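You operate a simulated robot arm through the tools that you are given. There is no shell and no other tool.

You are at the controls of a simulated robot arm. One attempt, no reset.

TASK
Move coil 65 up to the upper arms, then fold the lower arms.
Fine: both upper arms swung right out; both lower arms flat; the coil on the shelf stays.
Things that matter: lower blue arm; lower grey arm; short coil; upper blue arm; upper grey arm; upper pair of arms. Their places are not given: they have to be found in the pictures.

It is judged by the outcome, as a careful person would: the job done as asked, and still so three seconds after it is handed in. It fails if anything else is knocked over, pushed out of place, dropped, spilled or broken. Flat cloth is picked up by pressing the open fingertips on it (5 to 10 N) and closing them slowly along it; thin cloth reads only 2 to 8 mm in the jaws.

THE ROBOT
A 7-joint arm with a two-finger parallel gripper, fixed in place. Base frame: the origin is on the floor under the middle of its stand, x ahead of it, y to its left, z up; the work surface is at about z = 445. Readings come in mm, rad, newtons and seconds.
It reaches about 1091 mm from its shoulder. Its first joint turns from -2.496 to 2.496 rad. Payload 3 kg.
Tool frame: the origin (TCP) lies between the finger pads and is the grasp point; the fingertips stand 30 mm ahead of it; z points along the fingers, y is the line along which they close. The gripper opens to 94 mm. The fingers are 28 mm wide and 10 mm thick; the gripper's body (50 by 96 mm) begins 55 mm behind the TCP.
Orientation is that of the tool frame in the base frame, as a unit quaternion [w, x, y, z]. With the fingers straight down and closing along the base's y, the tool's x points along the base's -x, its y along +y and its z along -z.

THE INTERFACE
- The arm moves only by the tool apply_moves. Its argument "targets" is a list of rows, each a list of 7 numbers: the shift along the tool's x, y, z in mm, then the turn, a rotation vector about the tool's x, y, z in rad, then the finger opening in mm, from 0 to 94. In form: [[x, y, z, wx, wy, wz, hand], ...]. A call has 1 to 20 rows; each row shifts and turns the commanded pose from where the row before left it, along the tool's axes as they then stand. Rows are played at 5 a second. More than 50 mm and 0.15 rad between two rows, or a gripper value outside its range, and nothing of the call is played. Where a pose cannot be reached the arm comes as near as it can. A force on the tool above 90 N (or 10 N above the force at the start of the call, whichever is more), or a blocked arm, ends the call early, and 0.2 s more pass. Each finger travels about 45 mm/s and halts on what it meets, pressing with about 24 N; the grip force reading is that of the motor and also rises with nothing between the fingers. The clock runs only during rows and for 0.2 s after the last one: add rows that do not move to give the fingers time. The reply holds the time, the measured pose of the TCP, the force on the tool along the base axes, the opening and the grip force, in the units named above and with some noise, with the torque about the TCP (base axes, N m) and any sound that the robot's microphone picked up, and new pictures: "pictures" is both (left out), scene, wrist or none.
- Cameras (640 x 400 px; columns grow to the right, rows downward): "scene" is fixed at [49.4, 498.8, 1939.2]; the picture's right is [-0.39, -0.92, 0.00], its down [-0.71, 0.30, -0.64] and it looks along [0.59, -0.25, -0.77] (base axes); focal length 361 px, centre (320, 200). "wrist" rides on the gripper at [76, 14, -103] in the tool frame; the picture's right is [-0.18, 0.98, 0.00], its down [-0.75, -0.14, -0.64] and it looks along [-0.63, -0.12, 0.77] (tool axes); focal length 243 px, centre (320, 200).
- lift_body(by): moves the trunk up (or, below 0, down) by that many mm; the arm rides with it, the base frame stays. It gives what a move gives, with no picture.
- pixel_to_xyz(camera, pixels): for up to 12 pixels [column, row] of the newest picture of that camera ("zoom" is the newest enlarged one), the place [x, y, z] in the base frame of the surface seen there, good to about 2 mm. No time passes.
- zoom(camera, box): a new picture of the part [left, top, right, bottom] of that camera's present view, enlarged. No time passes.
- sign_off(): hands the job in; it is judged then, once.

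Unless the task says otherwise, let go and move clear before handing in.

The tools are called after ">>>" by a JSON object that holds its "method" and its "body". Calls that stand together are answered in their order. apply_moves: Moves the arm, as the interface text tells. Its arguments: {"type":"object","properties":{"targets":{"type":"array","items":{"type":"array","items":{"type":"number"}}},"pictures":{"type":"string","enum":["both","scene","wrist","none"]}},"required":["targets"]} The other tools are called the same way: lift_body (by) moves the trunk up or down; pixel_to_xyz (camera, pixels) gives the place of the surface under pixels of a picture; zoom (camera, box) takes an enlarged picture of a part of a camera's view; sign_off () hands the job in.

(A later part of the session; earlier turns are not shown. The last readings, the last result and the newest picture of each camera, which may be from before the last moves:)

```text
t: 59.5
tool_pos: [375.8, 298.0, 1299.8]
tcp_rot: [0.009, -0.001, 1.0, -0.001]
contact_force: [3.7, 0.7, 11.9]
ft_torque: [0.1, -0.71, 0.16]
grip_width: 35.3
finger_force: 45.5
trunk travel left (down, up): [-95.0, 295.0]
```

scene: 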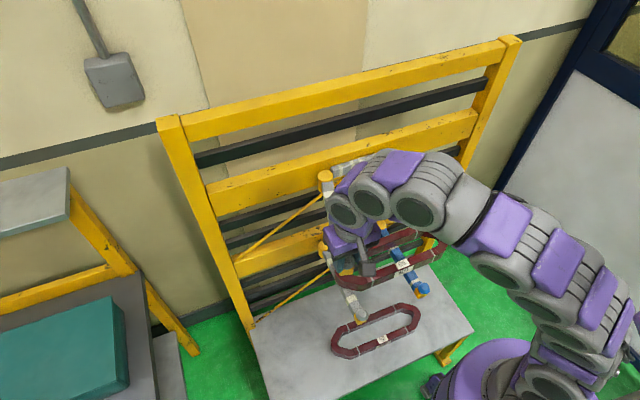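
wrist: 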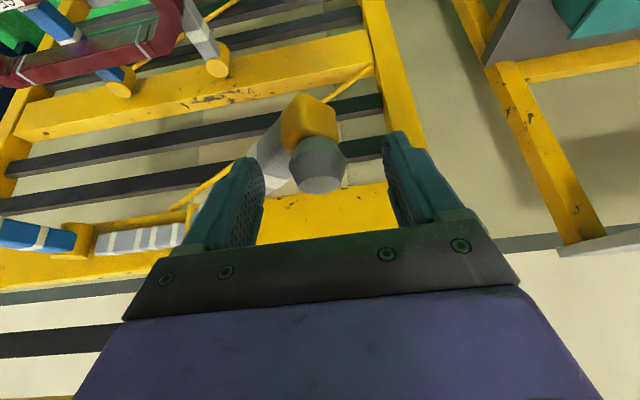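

The tool is vertical and the knob is at about y=298. I'll continue toward square out.

>>> {"method": "apply_moves", "body": {"targets": [[2.2, -13.0, -0.04, 0, 0.04, 0, 20], [1.6, -13.0, 0.04, 0, 0.04, 0, 20], [0.8, -13.1, 0.15, 0, 0.04, 0, 20], [0.2, -13.3, 0.12, 0, 0.04, 0, 20], [0, 0, 0, 0, 0, 0, 20]], "pictures": "both"}}

```text
t: 60.6
tool_pos: [371.2, 245.1, 1299.9]
tcp_rot: [-0.072, 0.0, 0.997, -0.003]
contact_force: [0.6, -1.3, 0.7]
ft_torque: [-0.01, 0.21, 0.14]
grip_width: 35.3
finger_force: 45.3
trunk travel left (down, up): [-95.0, 295.0]
```

scene: 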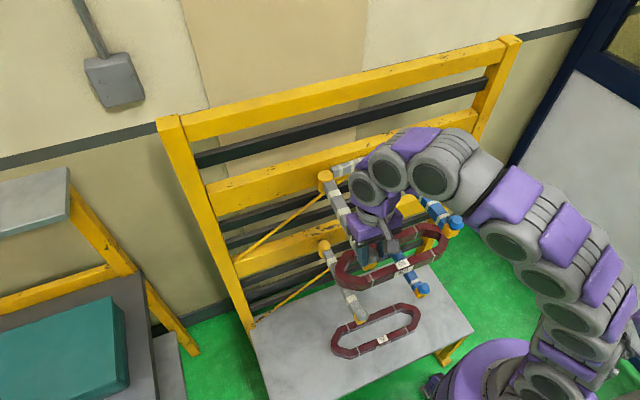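
wrist: 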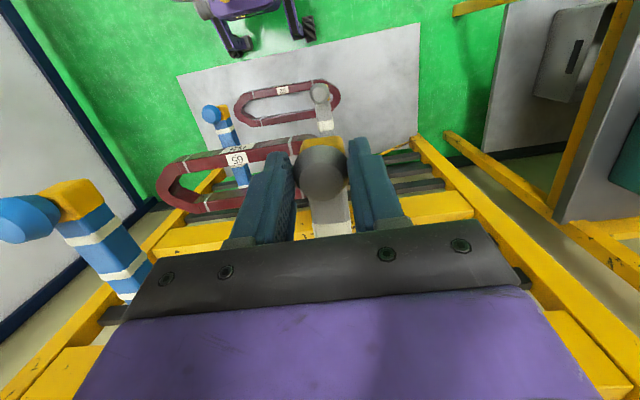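

Nearly square at y=245. I'll creep to find the stop.

>>> {"method": "apply_moves", "body": {"targets": [[0, -4, 0, 0, 0, 0, 20], [0, -4, 0, 0, 0, 0, 20], [0, -3, 0, 0, 0, 0, 20], [0, 0, 0, 0, 0, 0, 20]], "pictures": "none"}}

```text
t: 61.6
tool_pos: [370.5, 235.9, 1299.9]
tcp_rot: [-0.072, -0.001, 0.997, -0.004]
contact_force: [-1.4, 2.6, -12.5]
ft_torque: [0.14, -0.08, 0.52]
grip_width: 35.4
finger_force: 45.0
trunk travel left (down, up): [-95.0, 295.0]
```

>>> {"method": "apply_moves", "body": {"targets": [[0, -3, 0, 0, 0, 0, 20], [0, 0, 0, 0, 0, 0, 20]], "pictures": "none"}}

```text
t: 62.2
tool_pos: [370.7, 232.9, 1300.2]
tcp_rot: [-0.072, -0.001, 0.997, -0.001]
contact_force: [-2.8, 5.0, -6.1]
ft_torque: [0.24, 0.58, 0.03]
grip_width: 35.1
finger_force: 44.9
trunk travel left (down, up): [-95.0, 295.0]
```

The force is only beginning to rise at y=232.9. I'll creep a bit more to confirm the stop.

>>> {"method": "apply_moves", "body": {"targets": [[0, -3, 0, 0, 0, 0, 20], [0, 0, 0, 0, 0, 0, 20]], "pictures": "none"}}

```text
t: 62.9
tool_pos: [371.1, 233.2, 1299.7]
tcp_rot: [-0.07, 0.0, 0.998, -0.001]
contact_force: [0.0, 17.0, -2.0]
ft_torque: [0.47, 0.5, -0.06]
grip_width: 35.3
finger_force: 44.9
trunk travel left (down, up): [-95.0, 295.0]
```

The stop is confirmed at y≈233, with 17 N and no movement. I'll release the grey knob and back off upward.

>>> {"method": "apply_moves", "body": {"targets": [[0, 3, 0, 0, 0, 0, 40], [0, 0, 0, 0, 0, 0, 60], [0, 0, 0, 0, 0, 0, 75], [0, 0, 0, 0, 0, 0, 75], [0, 0, -30, 0, 0, 0, 75], [0, 0, -40, 0, 0, 0, 75], [0, 0, -40, 0, 0, 0, 75], [0, 0, 0, 0, 0, 0, 75]]}}

```text
t: 64.7
tool_pos: [376.4, 235.9, 1338.2]
tcp_rot: [-0.071, 0.0, 0.997, -0.002]
contact_force: [0.1, 0.2, 0.2]
ft_torque: [0.01, 0.0, 0.03]
grip_width: 74.9
finger_force: 0.0
out of reach, approached as far as the arm can: row 6, 7
trunk travel left (down, up): [-95.0, 295.0]
```

scene: 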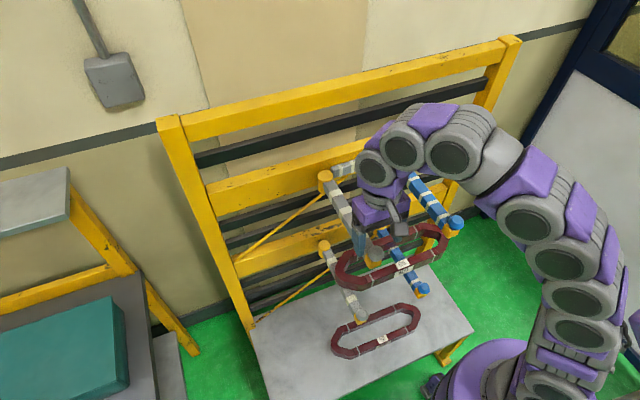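
wrist: 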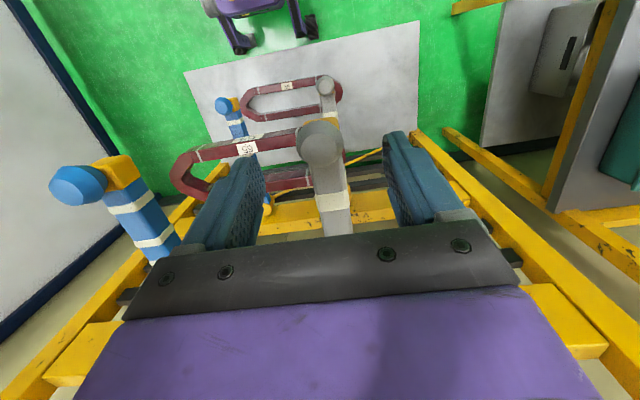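

Both upper arms are out (grey ending near (375,250), blue near (455,222)), and the tips now clear the knobs. Next I'll carry the hand over to the free space on the right (y≈−250), bringing the tool back near vertical.

>>> {"method": "apply_moves", "body": {"targets": [[0, -20, 0, 0, -0.11, 0, 75], [0, -30, 0, 0, -0.11, 0, 75], [0, -40, 0, 0, -0.11, 0, 75], [0, -45, 0, 0, 0, 0, 75], [0, -45, 0, 0, 0, 0, 75], [0, -45, 0, 0, 0, 0, 75], [0, -45, 0, 0, 0, 0, 75], [0, -45, 0, 0, 0, 0, 75], [0, -45, 0, 0, 0, 0, 75], [0, -45, 0, 0, 0, 0, 75], [0, -45, 0, 0, 0, 0, 75], [0, -36, 0, 0, 0, 0, 75], [0, 0, 0, 0, 0, 0, 75]]}}

```text
t: 67.5
tool_pos: [375.5, -255.7, 1339.6]
tcp_rot: [0.093, -0.001, 0.996, -0.001]
contact_force: [0.4, 0.3, 0.1]
ft_torque: [0.01, 0.02, -0.03]
grip_width: 75.3
finger_force: 0.0
trunk travel left (down, up): [-95.0, 295.0]
```

scene: 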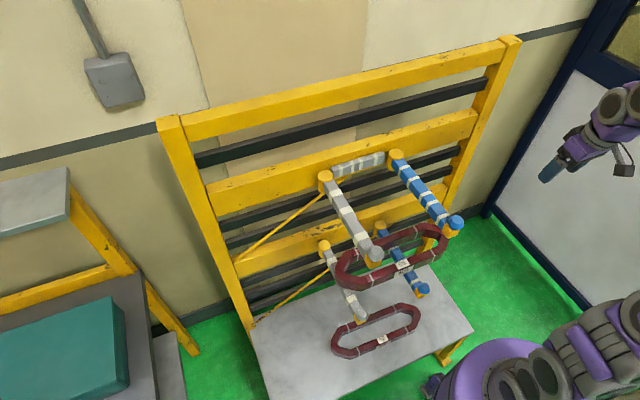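
wrist: 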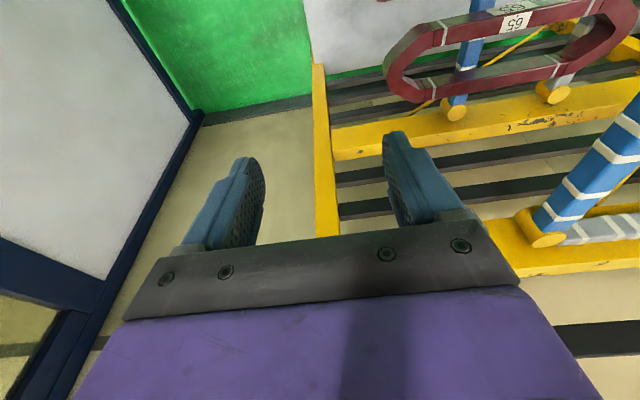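

Both upper arms are plainly out and the view of the coil is clear. I'll measure coil 65 carefully: ends, bar thickness and heights.

>>> {"method": "zoom", "body": {"camera": "scene", "box": [325, 215, 453, 295]}}

>>> {"method": "pixel_to_xyz", "body": {"camera": "zoom", "pixels": [[70, 290], [60, 250], [610, 90], [615, 115], [300, 290], [300, 310], [390, 245], [415, 250], [420, 275], [300, 300], [500, 220], [560, 225]]}}

>>> {"method": "pixel_to_xyz", "body": {"camera": "zoom", "pixels": [[150, 340], [190, 365], [180, 350], [400, 120], [410, 105], [400, 135], [460, 95], [560, 60], [585, 75], [330, 275], [440, 235], [480, 250]]}}

```text
5.00 times, centred on (389, 255) of scene
```

zoom: 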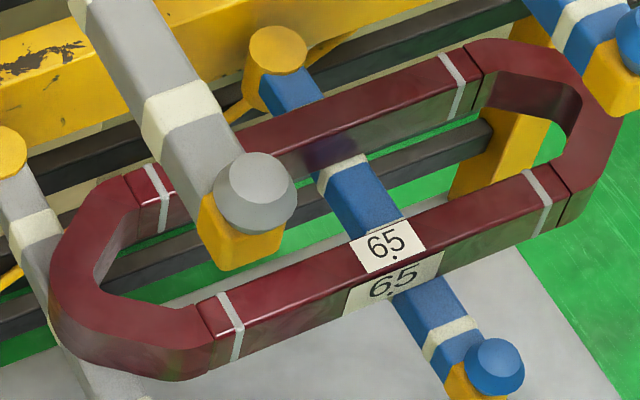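

```text
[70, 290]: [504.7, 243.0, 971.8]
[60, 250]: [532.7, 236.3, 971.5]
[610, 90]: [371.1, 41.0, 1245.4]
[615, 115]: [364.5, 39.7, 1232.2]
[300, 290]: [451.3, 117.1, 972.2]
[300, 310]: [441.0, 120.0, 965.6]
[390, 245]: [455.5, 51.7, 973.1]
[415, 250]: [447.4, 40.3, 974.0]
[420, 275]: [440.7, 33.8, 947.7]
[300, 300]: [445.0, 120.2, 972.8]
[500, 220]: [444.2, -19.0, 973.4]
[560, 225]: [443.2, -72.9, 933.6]
```

```text
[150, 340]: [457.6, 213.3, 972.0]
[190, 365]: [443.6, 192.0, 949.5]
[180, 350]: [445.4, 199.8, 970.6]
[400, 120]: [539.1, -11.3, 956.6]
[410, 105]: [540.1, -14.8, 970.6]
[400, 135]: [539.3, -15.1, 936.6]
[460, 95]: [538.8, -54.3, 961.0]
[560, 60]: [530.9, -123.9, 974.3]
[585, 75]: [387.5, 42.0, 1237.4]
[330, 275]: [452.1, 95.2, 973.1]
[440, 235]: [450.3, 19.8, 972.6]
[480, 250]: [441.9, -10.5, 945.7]
```

I'll measure the bar's inner edge and both coil ends for the centre of mass.

>>> {"method": "pixel_to_xyz", "body": {"camera": "zoom", "pixels": [[300, 272], [300, 278], [300, 266], [460, 205], [460, 212], [52, 292], [56, 300], [612, 150], [605, 165], [618, 128], [420, 95], [420, 88]]}}

>>> {"method": "pixel_to_xyz", "body": {"camera": "zoom", "pixels": [[150, 165], [150, 175], [160, 220], [590, 130], [600, 140], [575, 190], [80, 310], [345, 180], [400, 225], [430, 320], [455, 335], [370, 190]]}}

```text
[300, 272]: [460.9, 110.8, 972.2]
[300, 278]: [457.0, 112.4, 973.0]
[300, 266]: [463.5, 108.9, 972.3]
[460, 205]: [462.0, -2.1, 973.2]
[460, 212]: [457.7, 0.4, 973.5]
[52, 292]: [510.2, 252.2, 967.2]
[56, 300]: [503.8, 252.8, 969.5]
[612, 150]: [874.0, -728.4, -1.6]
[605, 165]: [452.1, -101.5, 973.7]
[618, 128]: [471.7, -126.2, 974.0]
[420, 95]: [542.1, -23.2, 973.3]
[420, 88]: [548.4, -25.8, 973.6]
```

```text
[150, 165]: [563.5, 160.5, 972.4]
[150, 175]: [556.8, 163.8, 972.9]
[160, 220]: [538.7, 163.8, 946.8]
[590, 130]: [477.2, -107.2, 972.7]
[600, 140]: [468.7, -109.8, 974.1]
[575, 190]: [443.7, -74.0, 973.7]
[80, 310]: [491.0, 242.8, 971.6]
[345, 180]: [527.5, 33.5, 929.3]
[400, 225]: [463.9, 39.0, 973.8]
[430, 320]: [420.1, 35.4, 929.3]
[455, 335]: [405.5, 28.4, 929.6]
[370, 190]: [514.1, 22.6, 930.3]
```

Coil 65's front bar spans x 441–465 and z 930–973, with the coil centre at about (502, 54). I plan to grip the front bar at y=54, with the hand tilted 45° in from the right so it stays clear of the upper blue arm. First I'll turn the tool in the free space here.

>>> {"method": "apply_moves", "body": {"targets": [[0, 0, 20, 0, 0.093, 0, 75], [0, 0, 20, 0, 0.094, 0, 75], [0, 0, 10, 0, 0, 0.143, 75], [0, 0, 10, 0, 0, 0.143, 75], [0, 0, 10, 0, 0, 0.143, 75], [0, 0, 10, 0, 0, 0.143, 75], [0, 0, 10, 0, 0, 0.143, 75], [0, 0, 10, 0, 0, 0.143, 75], [0, 0, 10, 0, 0, 0.143, 75], [0, 0, 10, 0, 0, 0.143, 75], [0, 0, 10, 0, 0, 0.143, 75], [0, 0, 10, 0, 0, 0.143, 75], [0, 0, 10, 0, 0, 0.1408, 75], [0, 0, 0, 0, 0, 0, 75]]}}

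```text
t: 70.5
tool_pos: [383.2, -256.3, 1190.9]
tcp_rot: [0.0, 0.707, 0.707, -0.001]
contact_force: [-0.9, -0.3, -0.2]
ft_torque: [0.03, -0.02, -0.02]
grip_width: 74.9
finger_force: 0.0
trunk travel left (down, up): [-95.0, 295.0]
```

scene: 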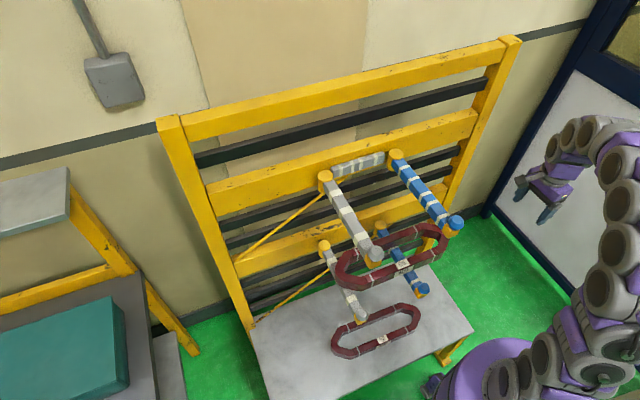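
wrist: 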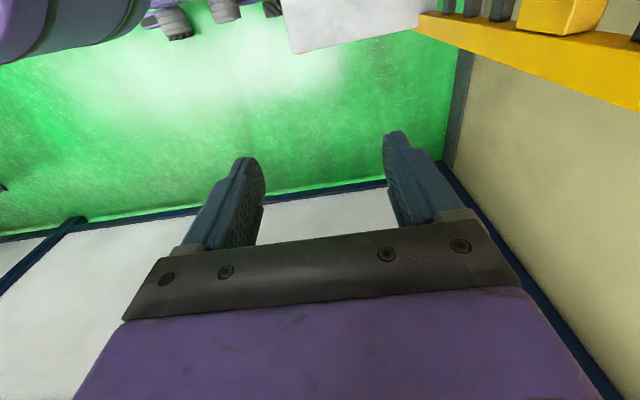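

The tool now closes along x, pointing down. I'll tilt it 45° so the hand comes from the right, then move to a pre-grasp point above and to the right of the coil's label.

>>> {"method": "apply_moves", "body": {"targets": [[0, 0, 0, 0, 0.131, 0, 75], [0, 0, 0, 0, 0.131, 0, 75], [0, 0, 0, 0, 0.131, 0, 75], [0, 0, 0, 0, 0.131, 0, 75], [0, 0, 0, 0, 0.131, 0, 75], [0, 0, 0, 0, 0.1304, 0, 75], [0, 0, 0, 0, 0, 0, 75]]}}

```text
t: 72.0
tool_pos: [381.8, -256.2, 1191.1]
tcp_rot: [-0.271, 0.652, 0.655, 0.269]
contact_force: [-0.4, 0.1, -0.7]
ft_torque: [0.03, 0.02, 0.02]
grip_width: 74.7
finger_force: 0.1
trunk travel left (down, up): [-95.0, 295.0]
```

scene: 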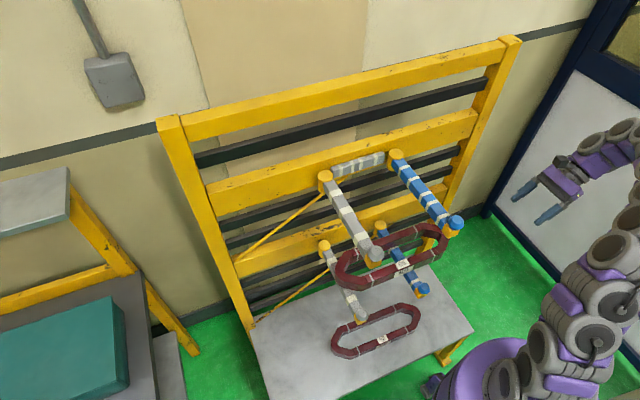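
wrist: 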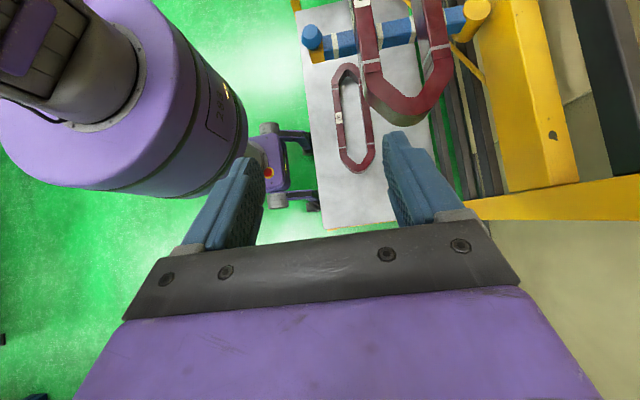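

The orientation is right. I'll move to the pre-grasp point (453, −64, 1073).

>>> {"method": "apply_moves", "body": {"targets": [[8.7, 11.9, 36.5, 0, 0, 0, 75], [8.7, 11.9, 36.5, 0, 0, 0, 75], [8.7, 11.9, 36.5, 0, 0, 0, 75], [8.7, 11.9, 36.5, 0, 0, 0, 75], [8.7, 11.9, 36.5, 0, 0, 0, 75], [8.7, 11.9, 36.5, 0, 0, 0, 75], [0, 0, 0, 0, 0, 0, 75]]}}

```text
t: 73.7
tool_pos: [454.5, -64.6, 1071.6]
tcp_rot: [-0.271, 0.653, 0.654, 0.269]
contact_force: [0.4, 0.1, 0.2]
ft_torque: [-0.01, 0.0, -0.02]
grip_width: 75.0
finger_force: 0.0
trunk travel left (down, up): [-95.0, 295.0]
```

scene: 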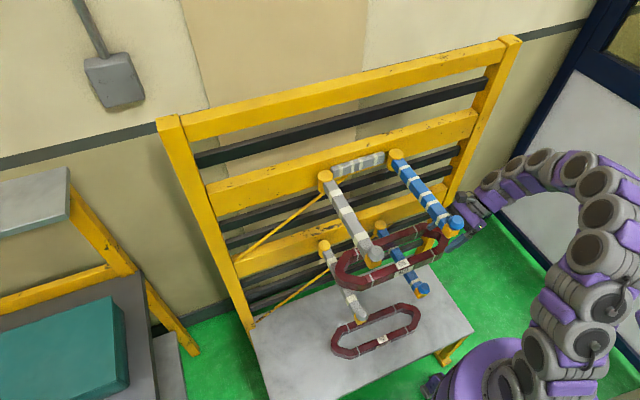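
wrist: 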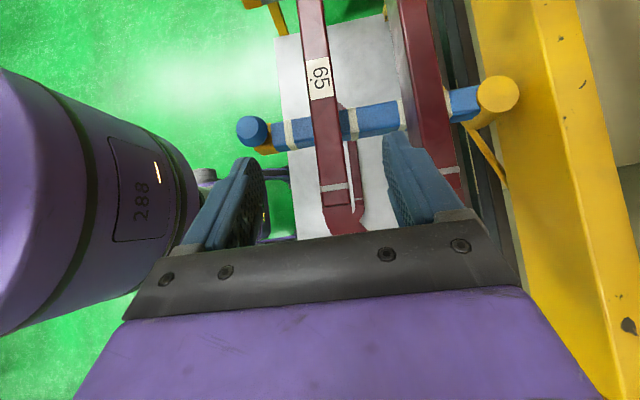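

The front bar lies between the open fingers, with the label at (320,77). I'll advance 100 mm along the tool axis and check.

>>> {"method": "apply_moves", "body": {"targets": [[0.4, -0.5, 33, 0, 0, 0, 75], [0.4, -0.5, 33, 0, 0, 0, 75], [0.4, -0.5, 34, 0, 0, 0, 75], [0, 0, 0, 0, 0, 0, 75]]}}

```text
t: 74.7
tool_pos: [452.6, 8.9, 1004.9]
tcp_rot: [-0.27, 0.653, 0.655, 0.269]
contact_force: [-0.3, 0.6, 1.1]
ft_torque: [-0.01, 0.0, 0.02]
grip_width: 75.3
finger_force: 0.0
trunk travel left (down, up): [-95.0, 295.0]
```

scene: 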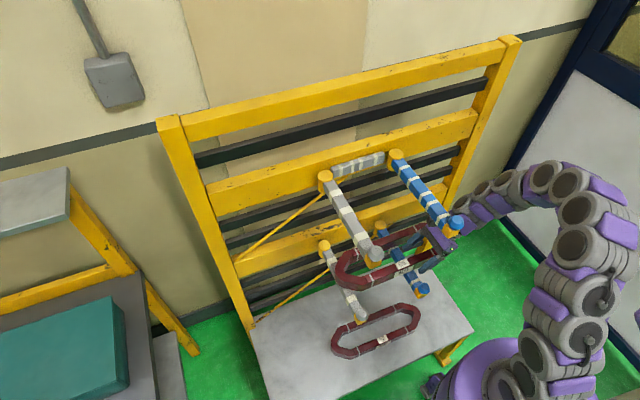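
wrist: 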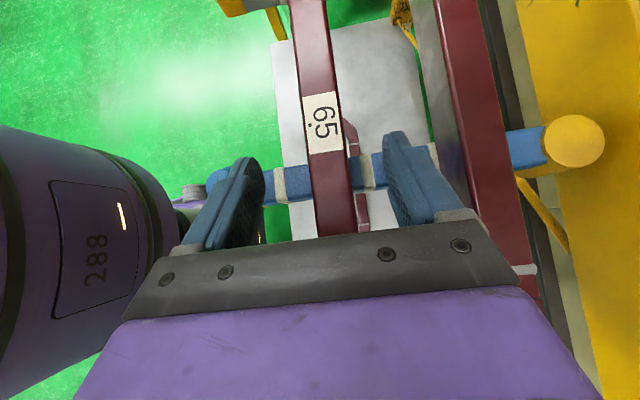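

The bar is centred between the fingers. I'll advance the remaining 50 mm so the pads straddle it around the label.

>>> {"method": "apply_moves", "body": {"targets": [[-1.2, 0, 17, 0, 0, 0, 75], [-1.2, 0, 17, 0, 0, 0, 75], [-1.0, 0, 16, 0, 0, 0, 75], [0, 0, 0, 0, 0, 0, 75]]}}

```text
t: 75.7
tool_pos: [450.9, 41.5, 966.3]
tcp_rot: [-0.271, 0.653, 0.654, 0.27]
contact_force: [0.6, -0.5, -0.2]
ft_torque: [0.04, -0.04, 0.0]
grip_width: 75.1
finger_force: 0.1
trunk travel left (down, up): [-95.0, 295.0]
```

scene: 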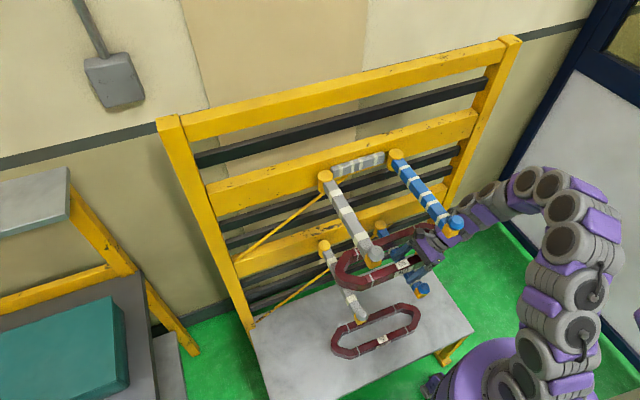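
wrist: 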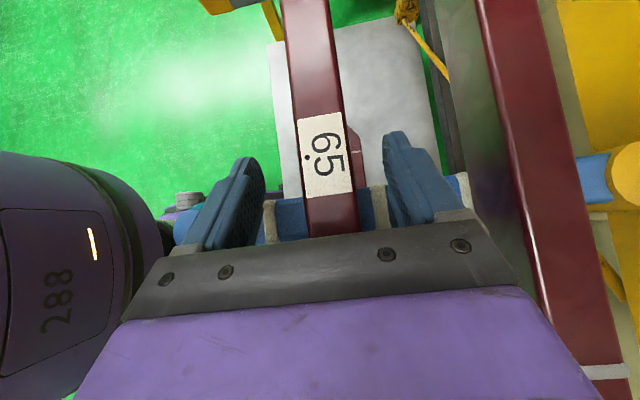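

The fingertips are level with the label at (325,155). I'll nudge 2 mm to centre on the bar, then close slowly.

>>> {"method": "apply_moves", "body": {"targets": [[0, 2, 0, 0, 0, 0, 60], [0, 0, 0, 0, 0, 0, 45], [0, 0, 0, 0, 0, 0, 30], [0, 0, 0, 0, 0, 0, 20], [0, 0, 0, 0, 0, 0, 10], [0, 0, 0, 0, 0, 0, 10]]}}

```text
t: 77.0
tool_pos: [454.0, 40.5, 966.5]
tcp_rot: [-0.271, 0.653, 0.654, 0.27]
contact_force: [2.8, -0.2, -1.0]
ft_torque: [-0.12, -0.08, -0.14]
grip_width: 31.4
finger_force: 24.3
trunk travel left (down, up): [-95.0, 295.0]
```

scene: 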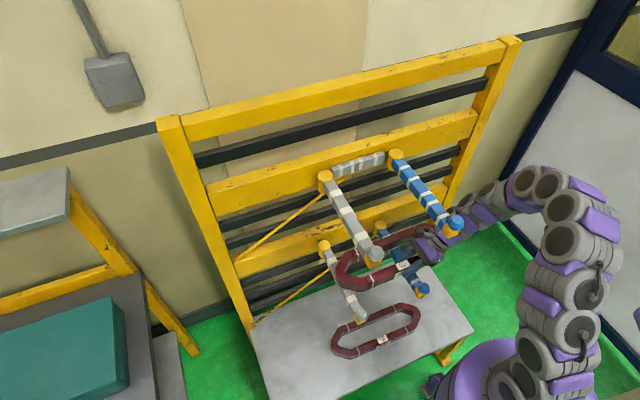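
wrist: 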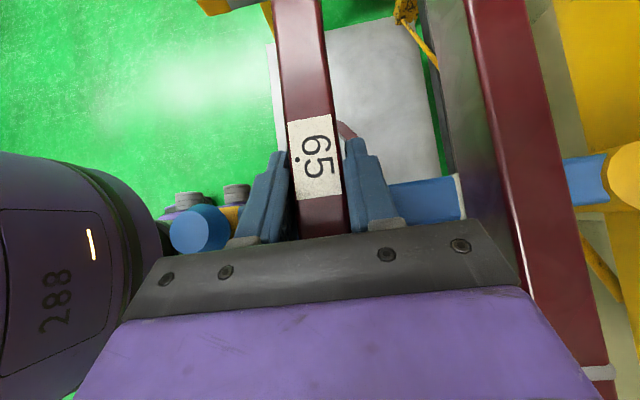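

The opening reads 31.4 and may still be settling. I'll hold still a moment to let the grip settle.

>>> {"method": "apply_moves", "body": {"targets": [[0, 0, 0, 0, 0, 0, 5], [0, 0, 0, 0, 0, 0, 5], [0, 0, 0, 0, 0, 0, 5]], "pictures": "wrist"}}

```text
t: 77.8
tool_pos: [453.3, 41.8, 966.2]
tcp_rot: [-0.27, 0.653, 0.654, 0.27]
contact_force: [2.5, 0.2, -0.8]
ft_torque: [-0.14, 0.03, -0.08]
grip_width: 31.5
finger_force: 23.5
trunk travel left (down, up): [-95.0, 295.0]
```

wrist: 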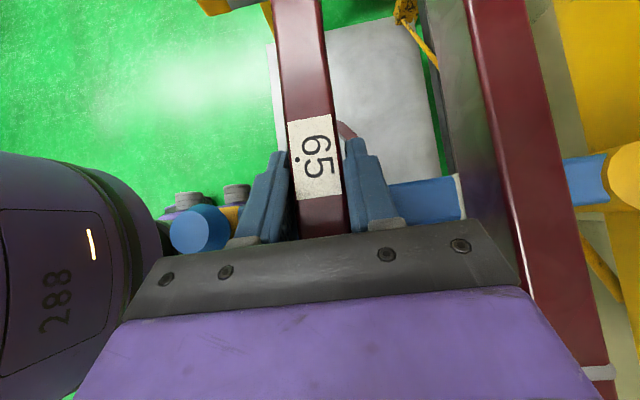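

The grip is steady at 31.5 mm. I'll do a test lift of 10 mm, to weigh the coil and see if it stays level.

>>> {"method": "apply_moves", "body": {"targets": [[2.8, 0, -2.8, 0, 0, 0, 5], [2.8, 0, -2.8, 0, 0, 0, 5], [1.5, 0, -1.5, 0, 0, 0, 5], [0, 0, 0, 0, 0, 0, 5]]}}

>>> {"method": "zoom", "body": {"camera": "scene", "box": [310, 210, 470, 310]}}

```text
t: 78.8
tool_pos: [453.7, 41.5, 973.9]
tcp_rot: [-0.271, 0.653, 0.654, 0.27]
contact_force: [-0.2, -0.7, -8.9]
ft_torque: [-0.1, 0.39, 0.01]
grip_width: 31.4
finger_force: 24.3
trunk travel left (down, up): [-95.0, 295.0]
```

scene: 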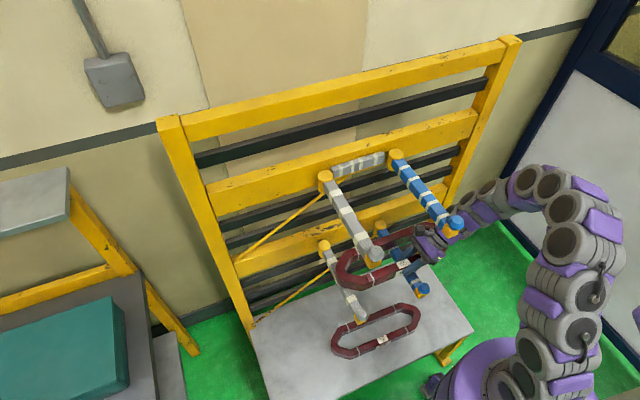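
wrist: 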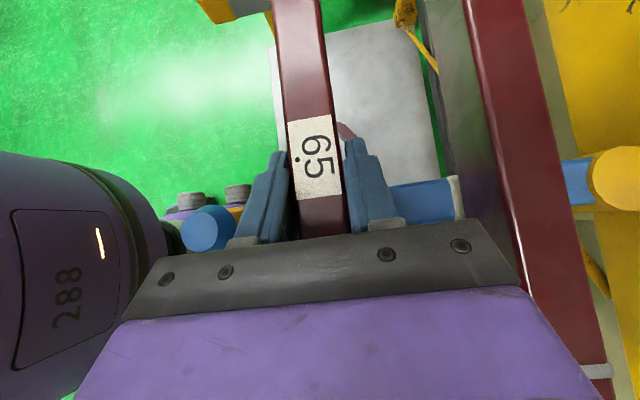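

```text
4.00 times, centred on (390, 260) of scene
```

zoom: 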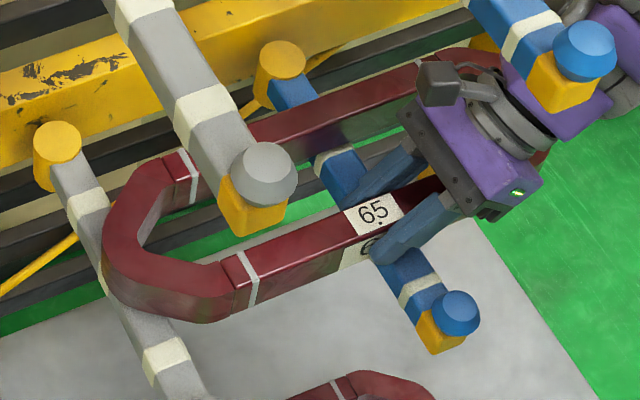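

The load is about 9 N with 0.4 N·m. I'll check the coil's heights around its outline to see if it's level.

>>> {"method": "pixel_to_xyz", "body": {"camera": "zoom", "pixels": [[300, 238], [330, 225], [250, 262], [180, 300], [120, 225], [140, 185], [290, 122], [380, 95], [300, 118], [475, 55], [545, 160], [420, 190]]}}

```text
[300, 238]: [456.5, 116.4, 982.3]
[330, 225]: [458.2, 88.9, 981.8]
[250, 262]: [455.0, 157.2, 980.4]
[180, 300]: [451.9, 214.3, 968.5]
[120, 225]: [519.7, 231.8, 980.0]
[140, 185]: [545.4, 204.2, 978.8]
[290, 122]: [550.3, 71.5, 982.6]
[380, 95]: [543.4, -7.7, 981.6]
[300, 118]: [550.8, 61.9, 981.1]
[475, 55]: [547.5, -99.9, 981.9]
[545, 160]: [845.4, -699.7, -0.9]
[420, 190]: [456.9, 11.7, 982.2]
```

The coil came up level, about 9 mm everywhere, and weighs roughly 0.9 kg. I'll lift it 30 mm more, then carry it smoothly to the right, out from under the upper arms.

>>> {"method": "apply_moves", "body": {"targets": [[5, 0, -5, 0, 0, 0, 5], [7, 0, -7, 0, 0, 0, 5], [7, 0, -7, 0, 0, 0, 5], [3, 0, -3, 0, 0, 0, 5], [-4, 0, -4, 0, 0, 0, 5], [-8, 0, -8, 0, 0, 0, 5], [-12, 0, -12, 0, 0, 0, 5], [-12, 0, -12, 0, 0, 0, 5], [-12, 0, -12, 0, 0, 0, 5], [-12, 0, -12, 0, 0, 0, 5], [-8, 0, -8, 0, 0, 0, 5], [-4, 0, -4, 0, 0, 0, 5], [0, 0, 0, 0, 0, 0, 5]]}}

```text
t: 81.7
tool_pos: [451.3, -61.6, 1007.0]
tcp_rot: [-0.27, 0.653, 0.654, 0.27]
contact_force: [0.3, 0.0, -7.8]
ft_torque: [-0.11, 0.42, 0.03]
grip_width: 31.4
finger_force: 24.0
trunk travel left (down, up): [-95.0, 295.0]
```

scene: 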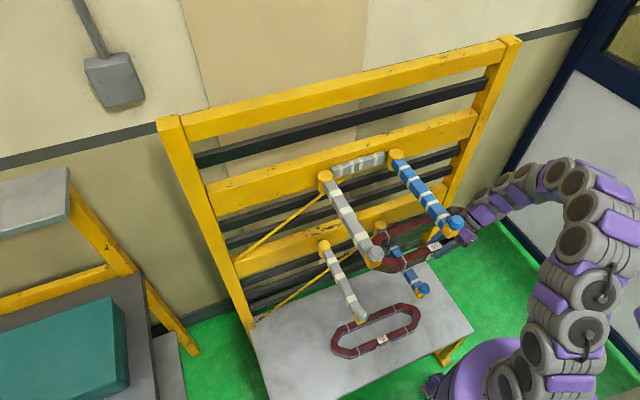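
wrist: 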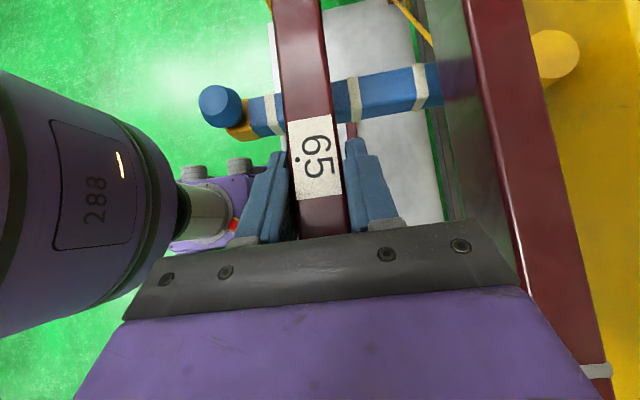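

The coil is riding steadily, with the label fixed at (316,160). I'll continue to the right another 158 mm.

>>> {"method": "apply_moves", "body": {"targets": [[-5, 0, -5, 0, 0, 0, 5], [-10, 0, -10, 0, 0, 0, 5], [-12, 0, -12, 0, 0, 0, 5], [-12, 0, -12, 0, 0, 0, 5], [-12, 0, -12, 0, 0, 0, 5], [-12, 0, -12, 0, 0, 0, 5], [-12, 0, -12, 0, 0, 0, 5], [-12, 0, -12, 0, 0, 0, 5], [-12, 0, -12, 0, 0, 0, 5], [-8, 0, -8, 0, 0, 0, 5], [-5, 0, -5, 0, 0, 0, 5], [0, 0, 0, 0, 0, 0, 5]]}}

```text
t: 84.2
tool_pos: [453.7, -221.1, 1006.3]
tcp_rot: [-0.27, 0.654, 0.654, 0.27]
contact_force: [0.6, -0.3, -8.2]
ft_torque: [-0.1, 0.4, -0.04]
grip_width: 31.4
finger_force: 24.2
trunk travel left (down, up): [-95.0, 295.0]
```

scene: 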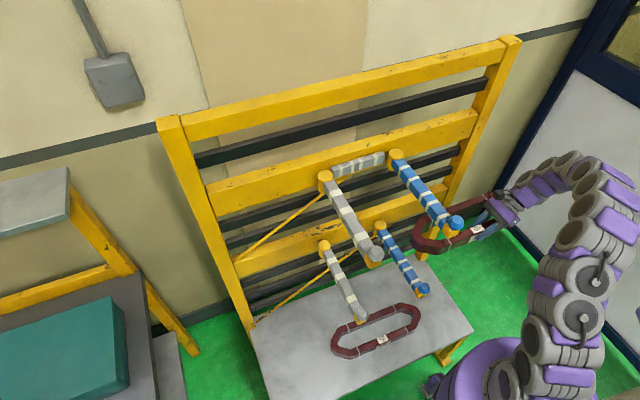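
wrist: 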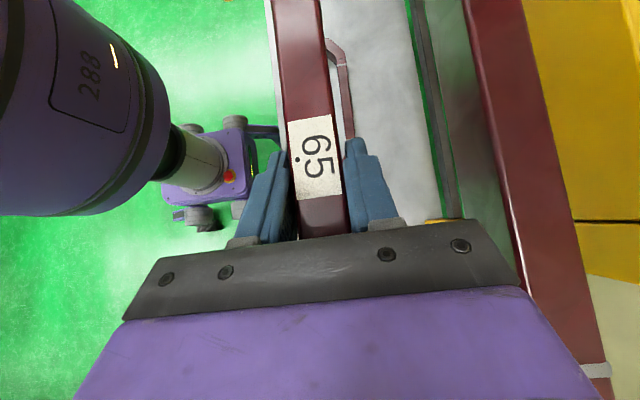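

I'll verify the coil's left end clears the upper blue arm before rising.

>>> {"method": "zoom", "body": {"camera": "scene", "box": [390, 180, 518, 260]}}

>>> {"method": "pixel_to_xyz", "body": {"camera": "zoom", "pixels": [[112, 300], [118, 290], [120, 320], [135, 325], [150, 290], [300, 290], [420, 90], [200, 240], [330, 190], [270, 170]]}}

```text
5.00 times, centred on (454, 220) of scene
```

zoom: 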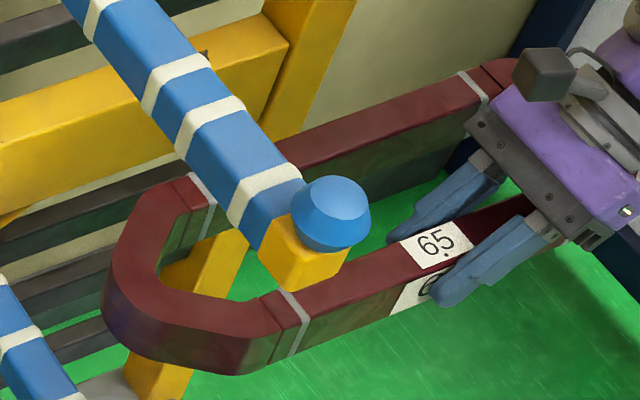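

```text
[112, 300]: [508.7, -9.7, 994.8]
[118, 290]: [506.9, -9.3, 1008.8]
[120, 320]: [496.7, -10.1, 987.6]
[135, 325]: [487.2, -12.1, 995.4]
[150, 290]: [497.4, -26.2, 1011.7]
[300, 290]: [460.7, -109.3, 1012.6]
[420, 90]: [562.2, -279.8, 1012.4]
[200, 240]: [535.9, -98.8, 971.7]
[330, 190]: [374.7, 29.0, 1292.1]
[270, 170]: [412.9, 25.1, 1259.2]
```

The coil's left end is at y≈−9, about 21 mm clear of the upper blue arm. I'll raise it straight up, first half.

>>> {"method": "apply_moves", "body": {"targets": [[6, 0, -6, 0, 0, 0, 5], [10, 0, -10, 0, 0, 0, 5], [13, 0, -13, 0, 0, 0, 5], [13, 0, -13, 0, 0, 0, 5], [13, 0, -13, 0, 0, 0, 5], [13, 0, -13, 0, 0, 0, 5], [13, 0, -13, 0, 0, 0, 5], [13, 0, -13, 0, 0, 0, 5], [10, 0, -10, 0, 0, 0, 5], [6, 0, -6, 0, 0, 0, 5], [0, 0, 0, 0, 0, 0, 5]]}}

```text
t: 86.7
tool_pos: [453.5, -220.6, 1161.5]
tcp_rot: [-0.27, 0.653, 0.654, 0.269]
contact_force: [-0.7, 0.2, -7.6]
ft_torque: [-0.11, 0.43, -0.02]
grip_width: 31.5
finger_force: 24.0
trunk travel left (down, up): [-95.0, 295.0]
```

scene: 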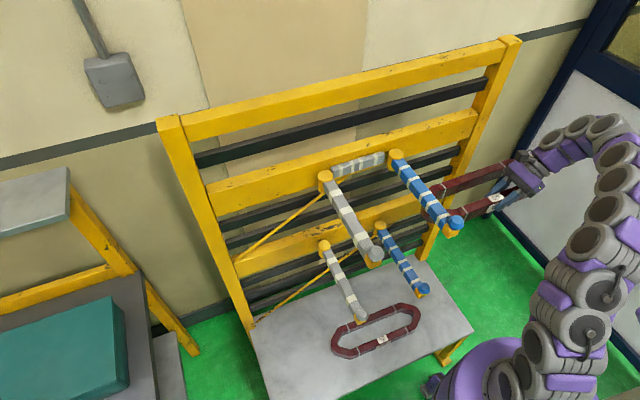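
wrist: 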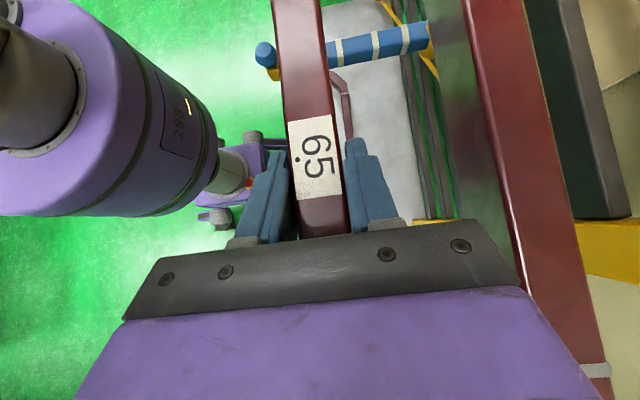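

Smooth so far, with z=1161 and y steady at −220.6. I'll raise it the second half, about 165 mm.

>>> {"method": "apply_moves", "body": {"targets": [[6, 0, -6, 0, 0, 0, 5], [10, 0, -10, 0, 0, 0, 5], [13, 0, -13, 0, 0, 0, 5], [13, 0, -13, 0, 0, 0, 5], [13, 0, -13, 0, 0, 0, 5], [13, 0, -13, 0, 0, 0, 5], [13, 0, -13, 0, 0, 0, 5], [13, 0, -13, 0, 0, 0, 5], [12, 0, -12, 0, 0, 0, 5], [7, 0, -7, 0, 0, 0, 5], [4, 0, -4, 0, 0, 0, 5], [0, 0, 0, 0, 0, 0, 5]]}}

```text
t: 89.2
tool_pos: [454.1, -221.9, 1211.9]
tcp_rot: [-0.271, 0.653, 0.654, 0.269]
contact_force: [1.2, -0.1, -7.6]
ft_torque: [-0.1, 0.42, 0.01]
grip_width: 31.7
finger_force: 24.6
out of reach, approached as far as the arm can: row 4, 5, 6, 7, 8, 9, 10, 11
trunk travel left (down, up): [-95.0, 295.0]
```

scene: 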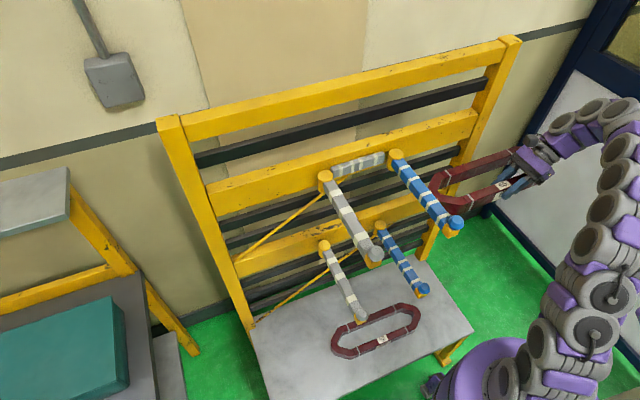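
wrist: 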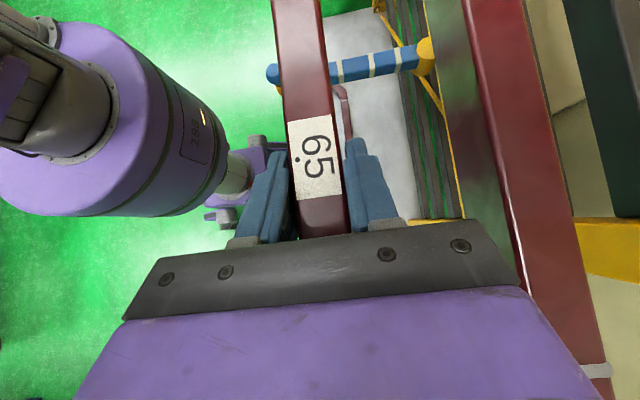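

The arm is at its upward limit at z=1212, but the trunk can still rise and carries the coil straight up. I'll lift the body 116 mm.

>>> {"method": "lift_body", "body": {"by": 116}}

>>> {"method": "zoom", "body": {"camera": "scene", "box": [380, 120, 572, 240]}}

```text
t: 90.7
tool_pos: [454.4, -221.3, 1326.2]
tcp_rot: [-0.271, 0.653, 0.654, 0.269]
contact_force: [0.7, 0.2, -8.4]
ft_torque: [-0.08, 0.38, 0.0]
grip_width: 31.5
finger_force: 23.8
trunk travel left (down, up): [-211.0, 179.0]
```

```text
3.33 times, centred on (476, 180) of scene
```

zoom: 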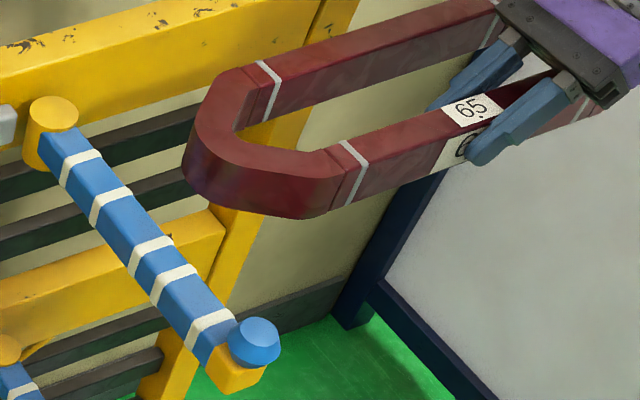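

The coil is up with the TCP at z=1326. I'll check the heights at its left end against the arm top at 1259.

>>> {"method": "pixel_to_xyz", "body": {"camera": "zoom", "pixels": [[215, 110], [240, 90], [300, 165], [400, 140], [200, 180], [290, 210], [350, 60], [440, 30], [190, 160], [250, 205]]}}

```text
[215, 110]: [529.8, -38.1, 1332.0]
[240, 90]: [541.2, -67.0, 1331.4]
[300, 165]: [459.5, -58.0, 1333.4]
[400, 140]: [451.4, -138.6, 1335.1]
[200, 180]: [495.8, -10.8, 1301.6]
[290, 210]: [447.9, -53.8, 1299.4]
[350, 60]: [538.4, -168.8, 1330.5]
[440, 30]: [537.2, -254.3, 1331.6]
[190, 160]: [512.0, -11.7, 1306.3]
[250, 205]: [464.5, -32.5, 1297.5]
```

The coil bottom is at about z=1289, 30 mm above the arm tops. I'll carry it left over the upper arms in two stages.

>>> {"method": "apply_moves", "body": {"targets": [[6, 0, 6, 0, 0, 0, 5], [10, 0, 10, 0, 0, 0, 5], [13, 0, 13, 0, 0, 0, 5], [13, 0, 13, 0, 0, 0, 5], [13, 0, 13, 0, 0, 0, 5], [13, 0, 13, 0, 0, 0, 5], [13, 0, 13, 0, 0, 0, 5], [13, 0, 13, 0, 0, 0, 5], [13, 0, 13, 0, 0, 0, 5], [10, 0, 10, 0, 0, 0, 5], [6, 0, 6, 0, 0, 0, 5], [0, 0, 0, 0, 0, 0, 5]]}}

```text
t: 93.3
tool_pos: [454.8, -46.7, 1327.5]
tcp_rot: [-0.271, 0.653, 0.654, 0.27]
contact_force: [0.2, 0.4, -7.9]
ft_torque: [-0.14, 0.4, 0.0]
grip_width: 31.5
finger_force: 24.2
trunk travel left (down, up): [-211.0, 179.0]
```

scene: 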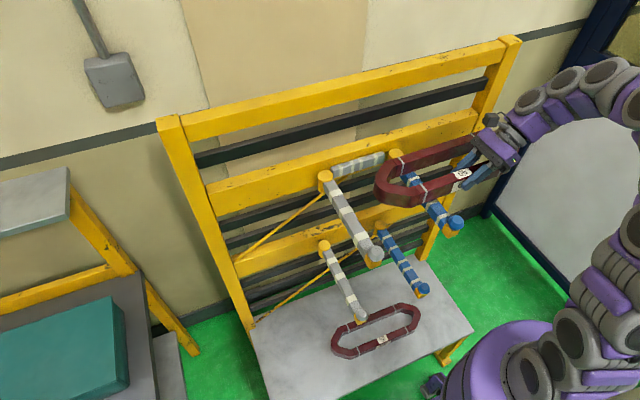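
wrist: 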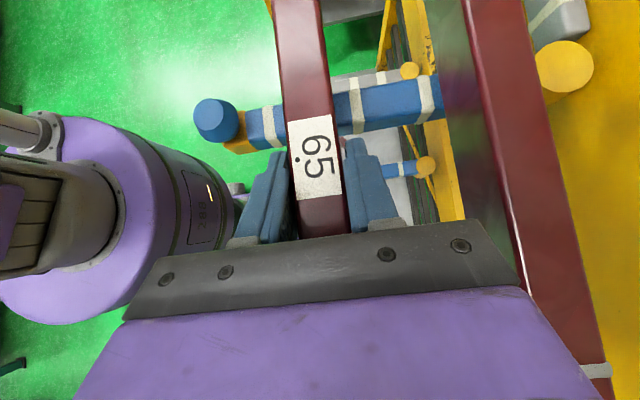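

Still steady. I'll move the second stage, 166 mm, to centre the coil over both upper arms.

>>> {"method": "apply_moves", "body": {"targets": [[6, 0, 6, 0, 0, 0, 5], [10, 0, 10, 0, 0, 0, 5], [13, 0, 13, 0, 0, 0, 5], [13, 0, 13, 0, 0, 0, 5], [13, 0, 13, 0, 0, 0, 5], [13, 0, 13, 0, 0, 0, 5], [13, 0, 13, 0, 0, 0, 5], [13, 0, 13, 0, 0, 0, 5], [11, 0, 11, 0, 0, 0, 5], [8, 0, 8, 0, 0, 0, 5], [4, 0, 4, 0, 0, 0, 5], [0, 0, 0, 0, 0, 0, 5]]}}

>>> {"method": "zoom", "body": {"camera": "scene", "box": [310, 120, 502, 270]}}

```text
t: 95.9
tool_pos: [454.0, 121.0, 1327.5]
tcp_rot: [-0.269, 0.653, 0.655, 0.268]
contact_force: [0.2, -1.2, -8.6]
ft_torque: [-0.12, 0.35, -0.01]
grip_width: 31.6
finger_force: 23.9
trunk travel left (down, up): [-211.0, 179.0]
```

scene: 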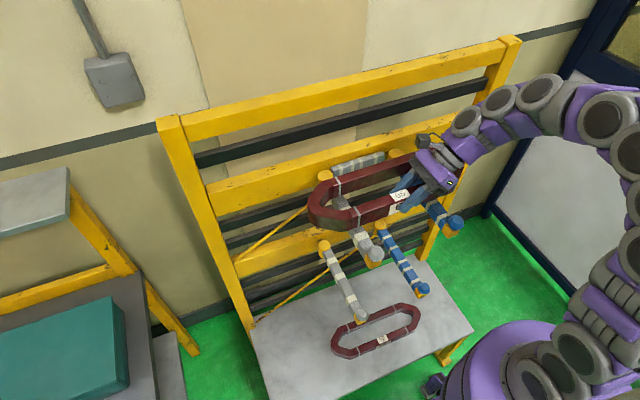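
wrist: 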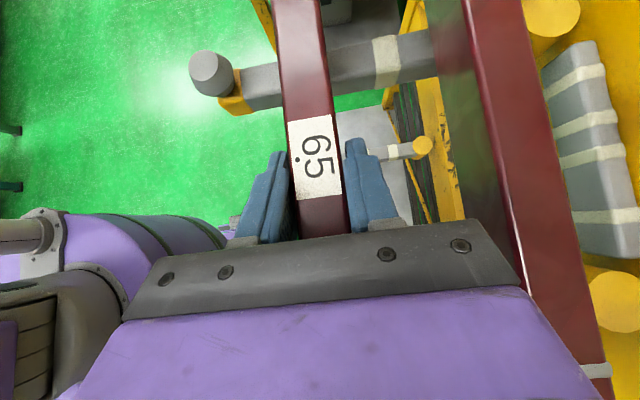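

```text
2.67 times, centred on (406, 195) of scene
```

zoom: 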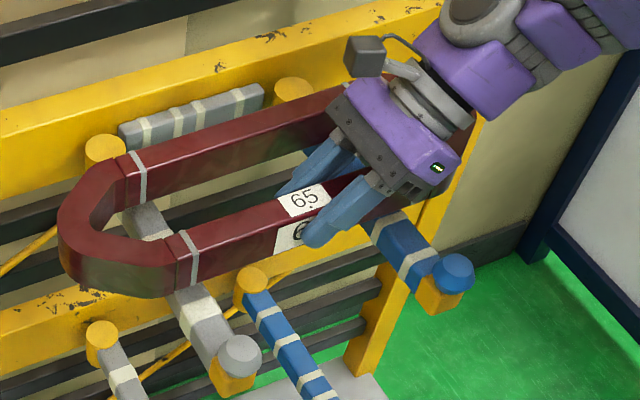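

The coil hangs over both upper arms, spanning roughly y −66 to 333. I'll lower it gently toward the arm tops.

>>> {"method": "apply_moves", "body": {"targets": [[-3, 0, 3, 0, 0, 0, 5], [-4.2, 0, 4.2, 0, 0, 0, 5], [-4.2, 0, 4.2, 0, 0, 0, 5], [-4.2, 0, 4.2, 0, 0, 0, 5], [-2, 0, 2, 0, 0, 0, 5], [0, 0, 0, 0, 0, 0, 5]], "pictures": "scene"}}

>>> {"method": "zoom", "body": {"camera": "scene", "box": [300, 140, 460, 260]}}

```text
t: 97.3
tool_pos: [453.3, 119.9, 1301.5]
tcp_rot: [-0.271, 0.653, 0.654, 0.269]
contact_force: [-0.1, 0.3, -7.4]
ft_torque: [-0.13, 0.39, 0.01]
grip_width: 31.4
finger_force: 24.0
trunk travel left (down, up): [-211.0, 179.0]
```

scene: 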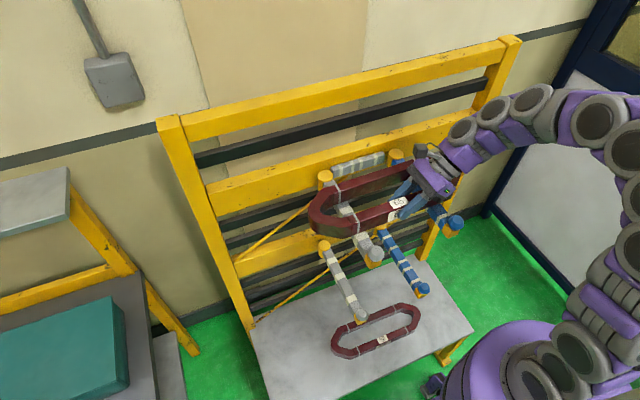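

```text
3.33 times, centred on (380, 200) of scene
```

zoom: 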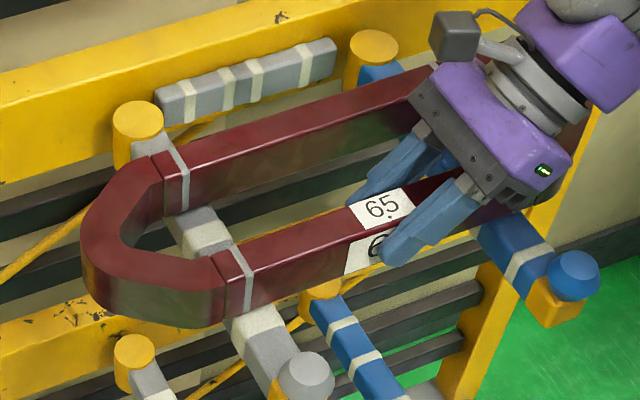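

Still 6 mm above. I'll creep down in small steps, watching the load.

>>> {"method": "apply_moves", "body": {"targets": [[-1.4, 0, 1.4, 0, 0, 0, 5], [-1.4, 0, 1.4, 0, 0, 0, 5], [0, 0, 0, 0, 0, 0, 5]], "pictures": "none"}}

```text
t: 98.1
tool_pos: [453.2, 119.9, 1298.1]
tcp_rot: [-0.27, 0.653, 0.654, 0.27]
contact_force: [0.2, -0.2, -4.8]
ft_torque: [0.27, 0.05, -0.01]
grip_width: 31.4
finger_force: 23.4
trunk travel left (down, up): [-211.0, 179.0]
```

Contact is beginning, with the load down to 4.8 N. I'll lower a little more.

>>> {"method": "apply_moves", "body": {"targets": [[-0.9, 0, 0.9, 0, 0, 0, 5], [-0.7, 0, 0.7, 0, 0, 0, 5], [0, 0, 0, 0, 0, 0, 5]], "pictures": "none"}}

```text
t: 98.9
tool_pos: [454.9, 119.4, 1296.5]
tcp_rot: [-0.271, 0.653, 0.654, 0.27]
contact_force: [0.0, -0.4, 0.0]
ft_torque: [0.8, -0.04, -0.08]
grip_width: 31.6
finger_force: 23.9
trunk travel left (down, up): [-211.0, 179.0]
```

The load is now zero, though the torque shows it rests mainly on the grey arm with the blue side about 1–2 mm high. I'll lower 1.2 mm more so both arms take it.

>>> {"method": "apply_moves", "body": {"targets": [[-0.85, 0, 0.85, 0, 0, 0, 5], [0, 0, 0, 0, 0, 0, 5]], "pictures": "none"}}

```text
t: 99.5
tool_pos: [452.4, 120.6, 1295.4]
tcp_rot: [-0.27, 0.653, 0.654, 0.271]
contact_force: [1.0, -1.0, 13.7]
ft_torque: [-0.62, -0.02, -0.09]
grip_width: 31.4
finger_force: 24.4
trunk travel left (down, up): [-211.0, 179.0]
```

Both arms now carry it. I'll open the fingers slowly and keep still.

>>> {"method": "apply_moves", "body": {"targets": [[0, 0, 0, 0, 0, 0, 30], [0, 0, 0, 0, 0, 0, 38], [0, 0, 0, 0, 0, 0, 48], [0, 0, 0, 0, 0, 0, 60], [0, 0, 0, 0, 0, 0, 60]]}}

>>> {"method": "zoom", "body": {"camera": "scene", "box": [300, 140, 460, 260]}}

```text
t: 100.7
tool_pos: [453.7, 121.8, 1294.7]
tcp_rot: [-0.27, 0.653, 0.654, 0.269]
contact_force: [0.1, 0.1, -0.2]
ft_torque: [0.01, 0.03, -0.01]
grip_width: 59.9
finger_force: 0.2
trunk travel left (down, up): [-211.0, 179.0]
```

scene: 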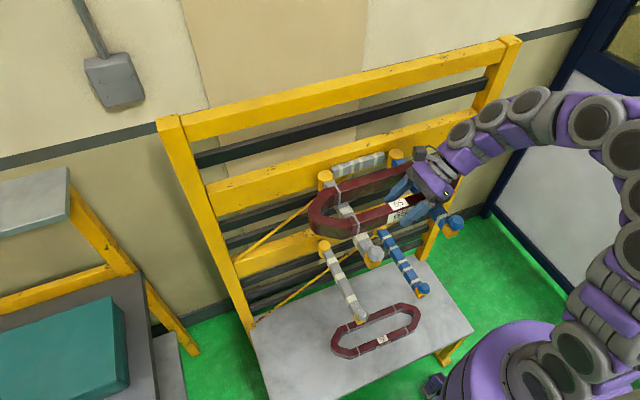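
wrist: 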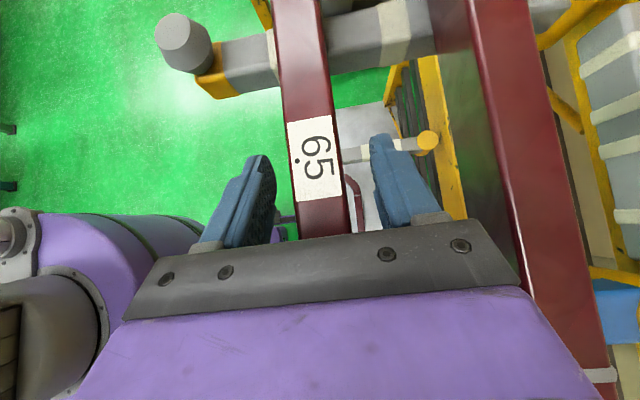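

```text
3.33 times, centred on (380, 200) of scene
```

zoom: 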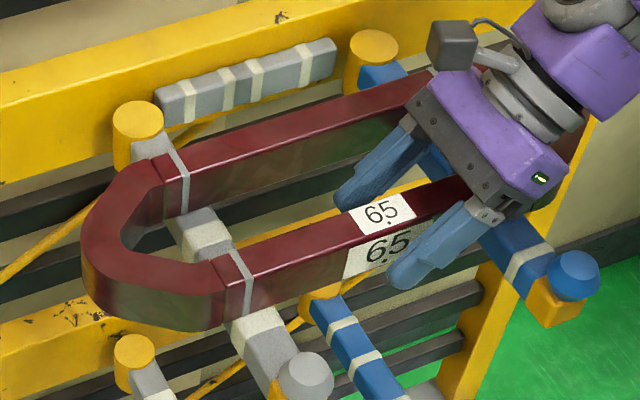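

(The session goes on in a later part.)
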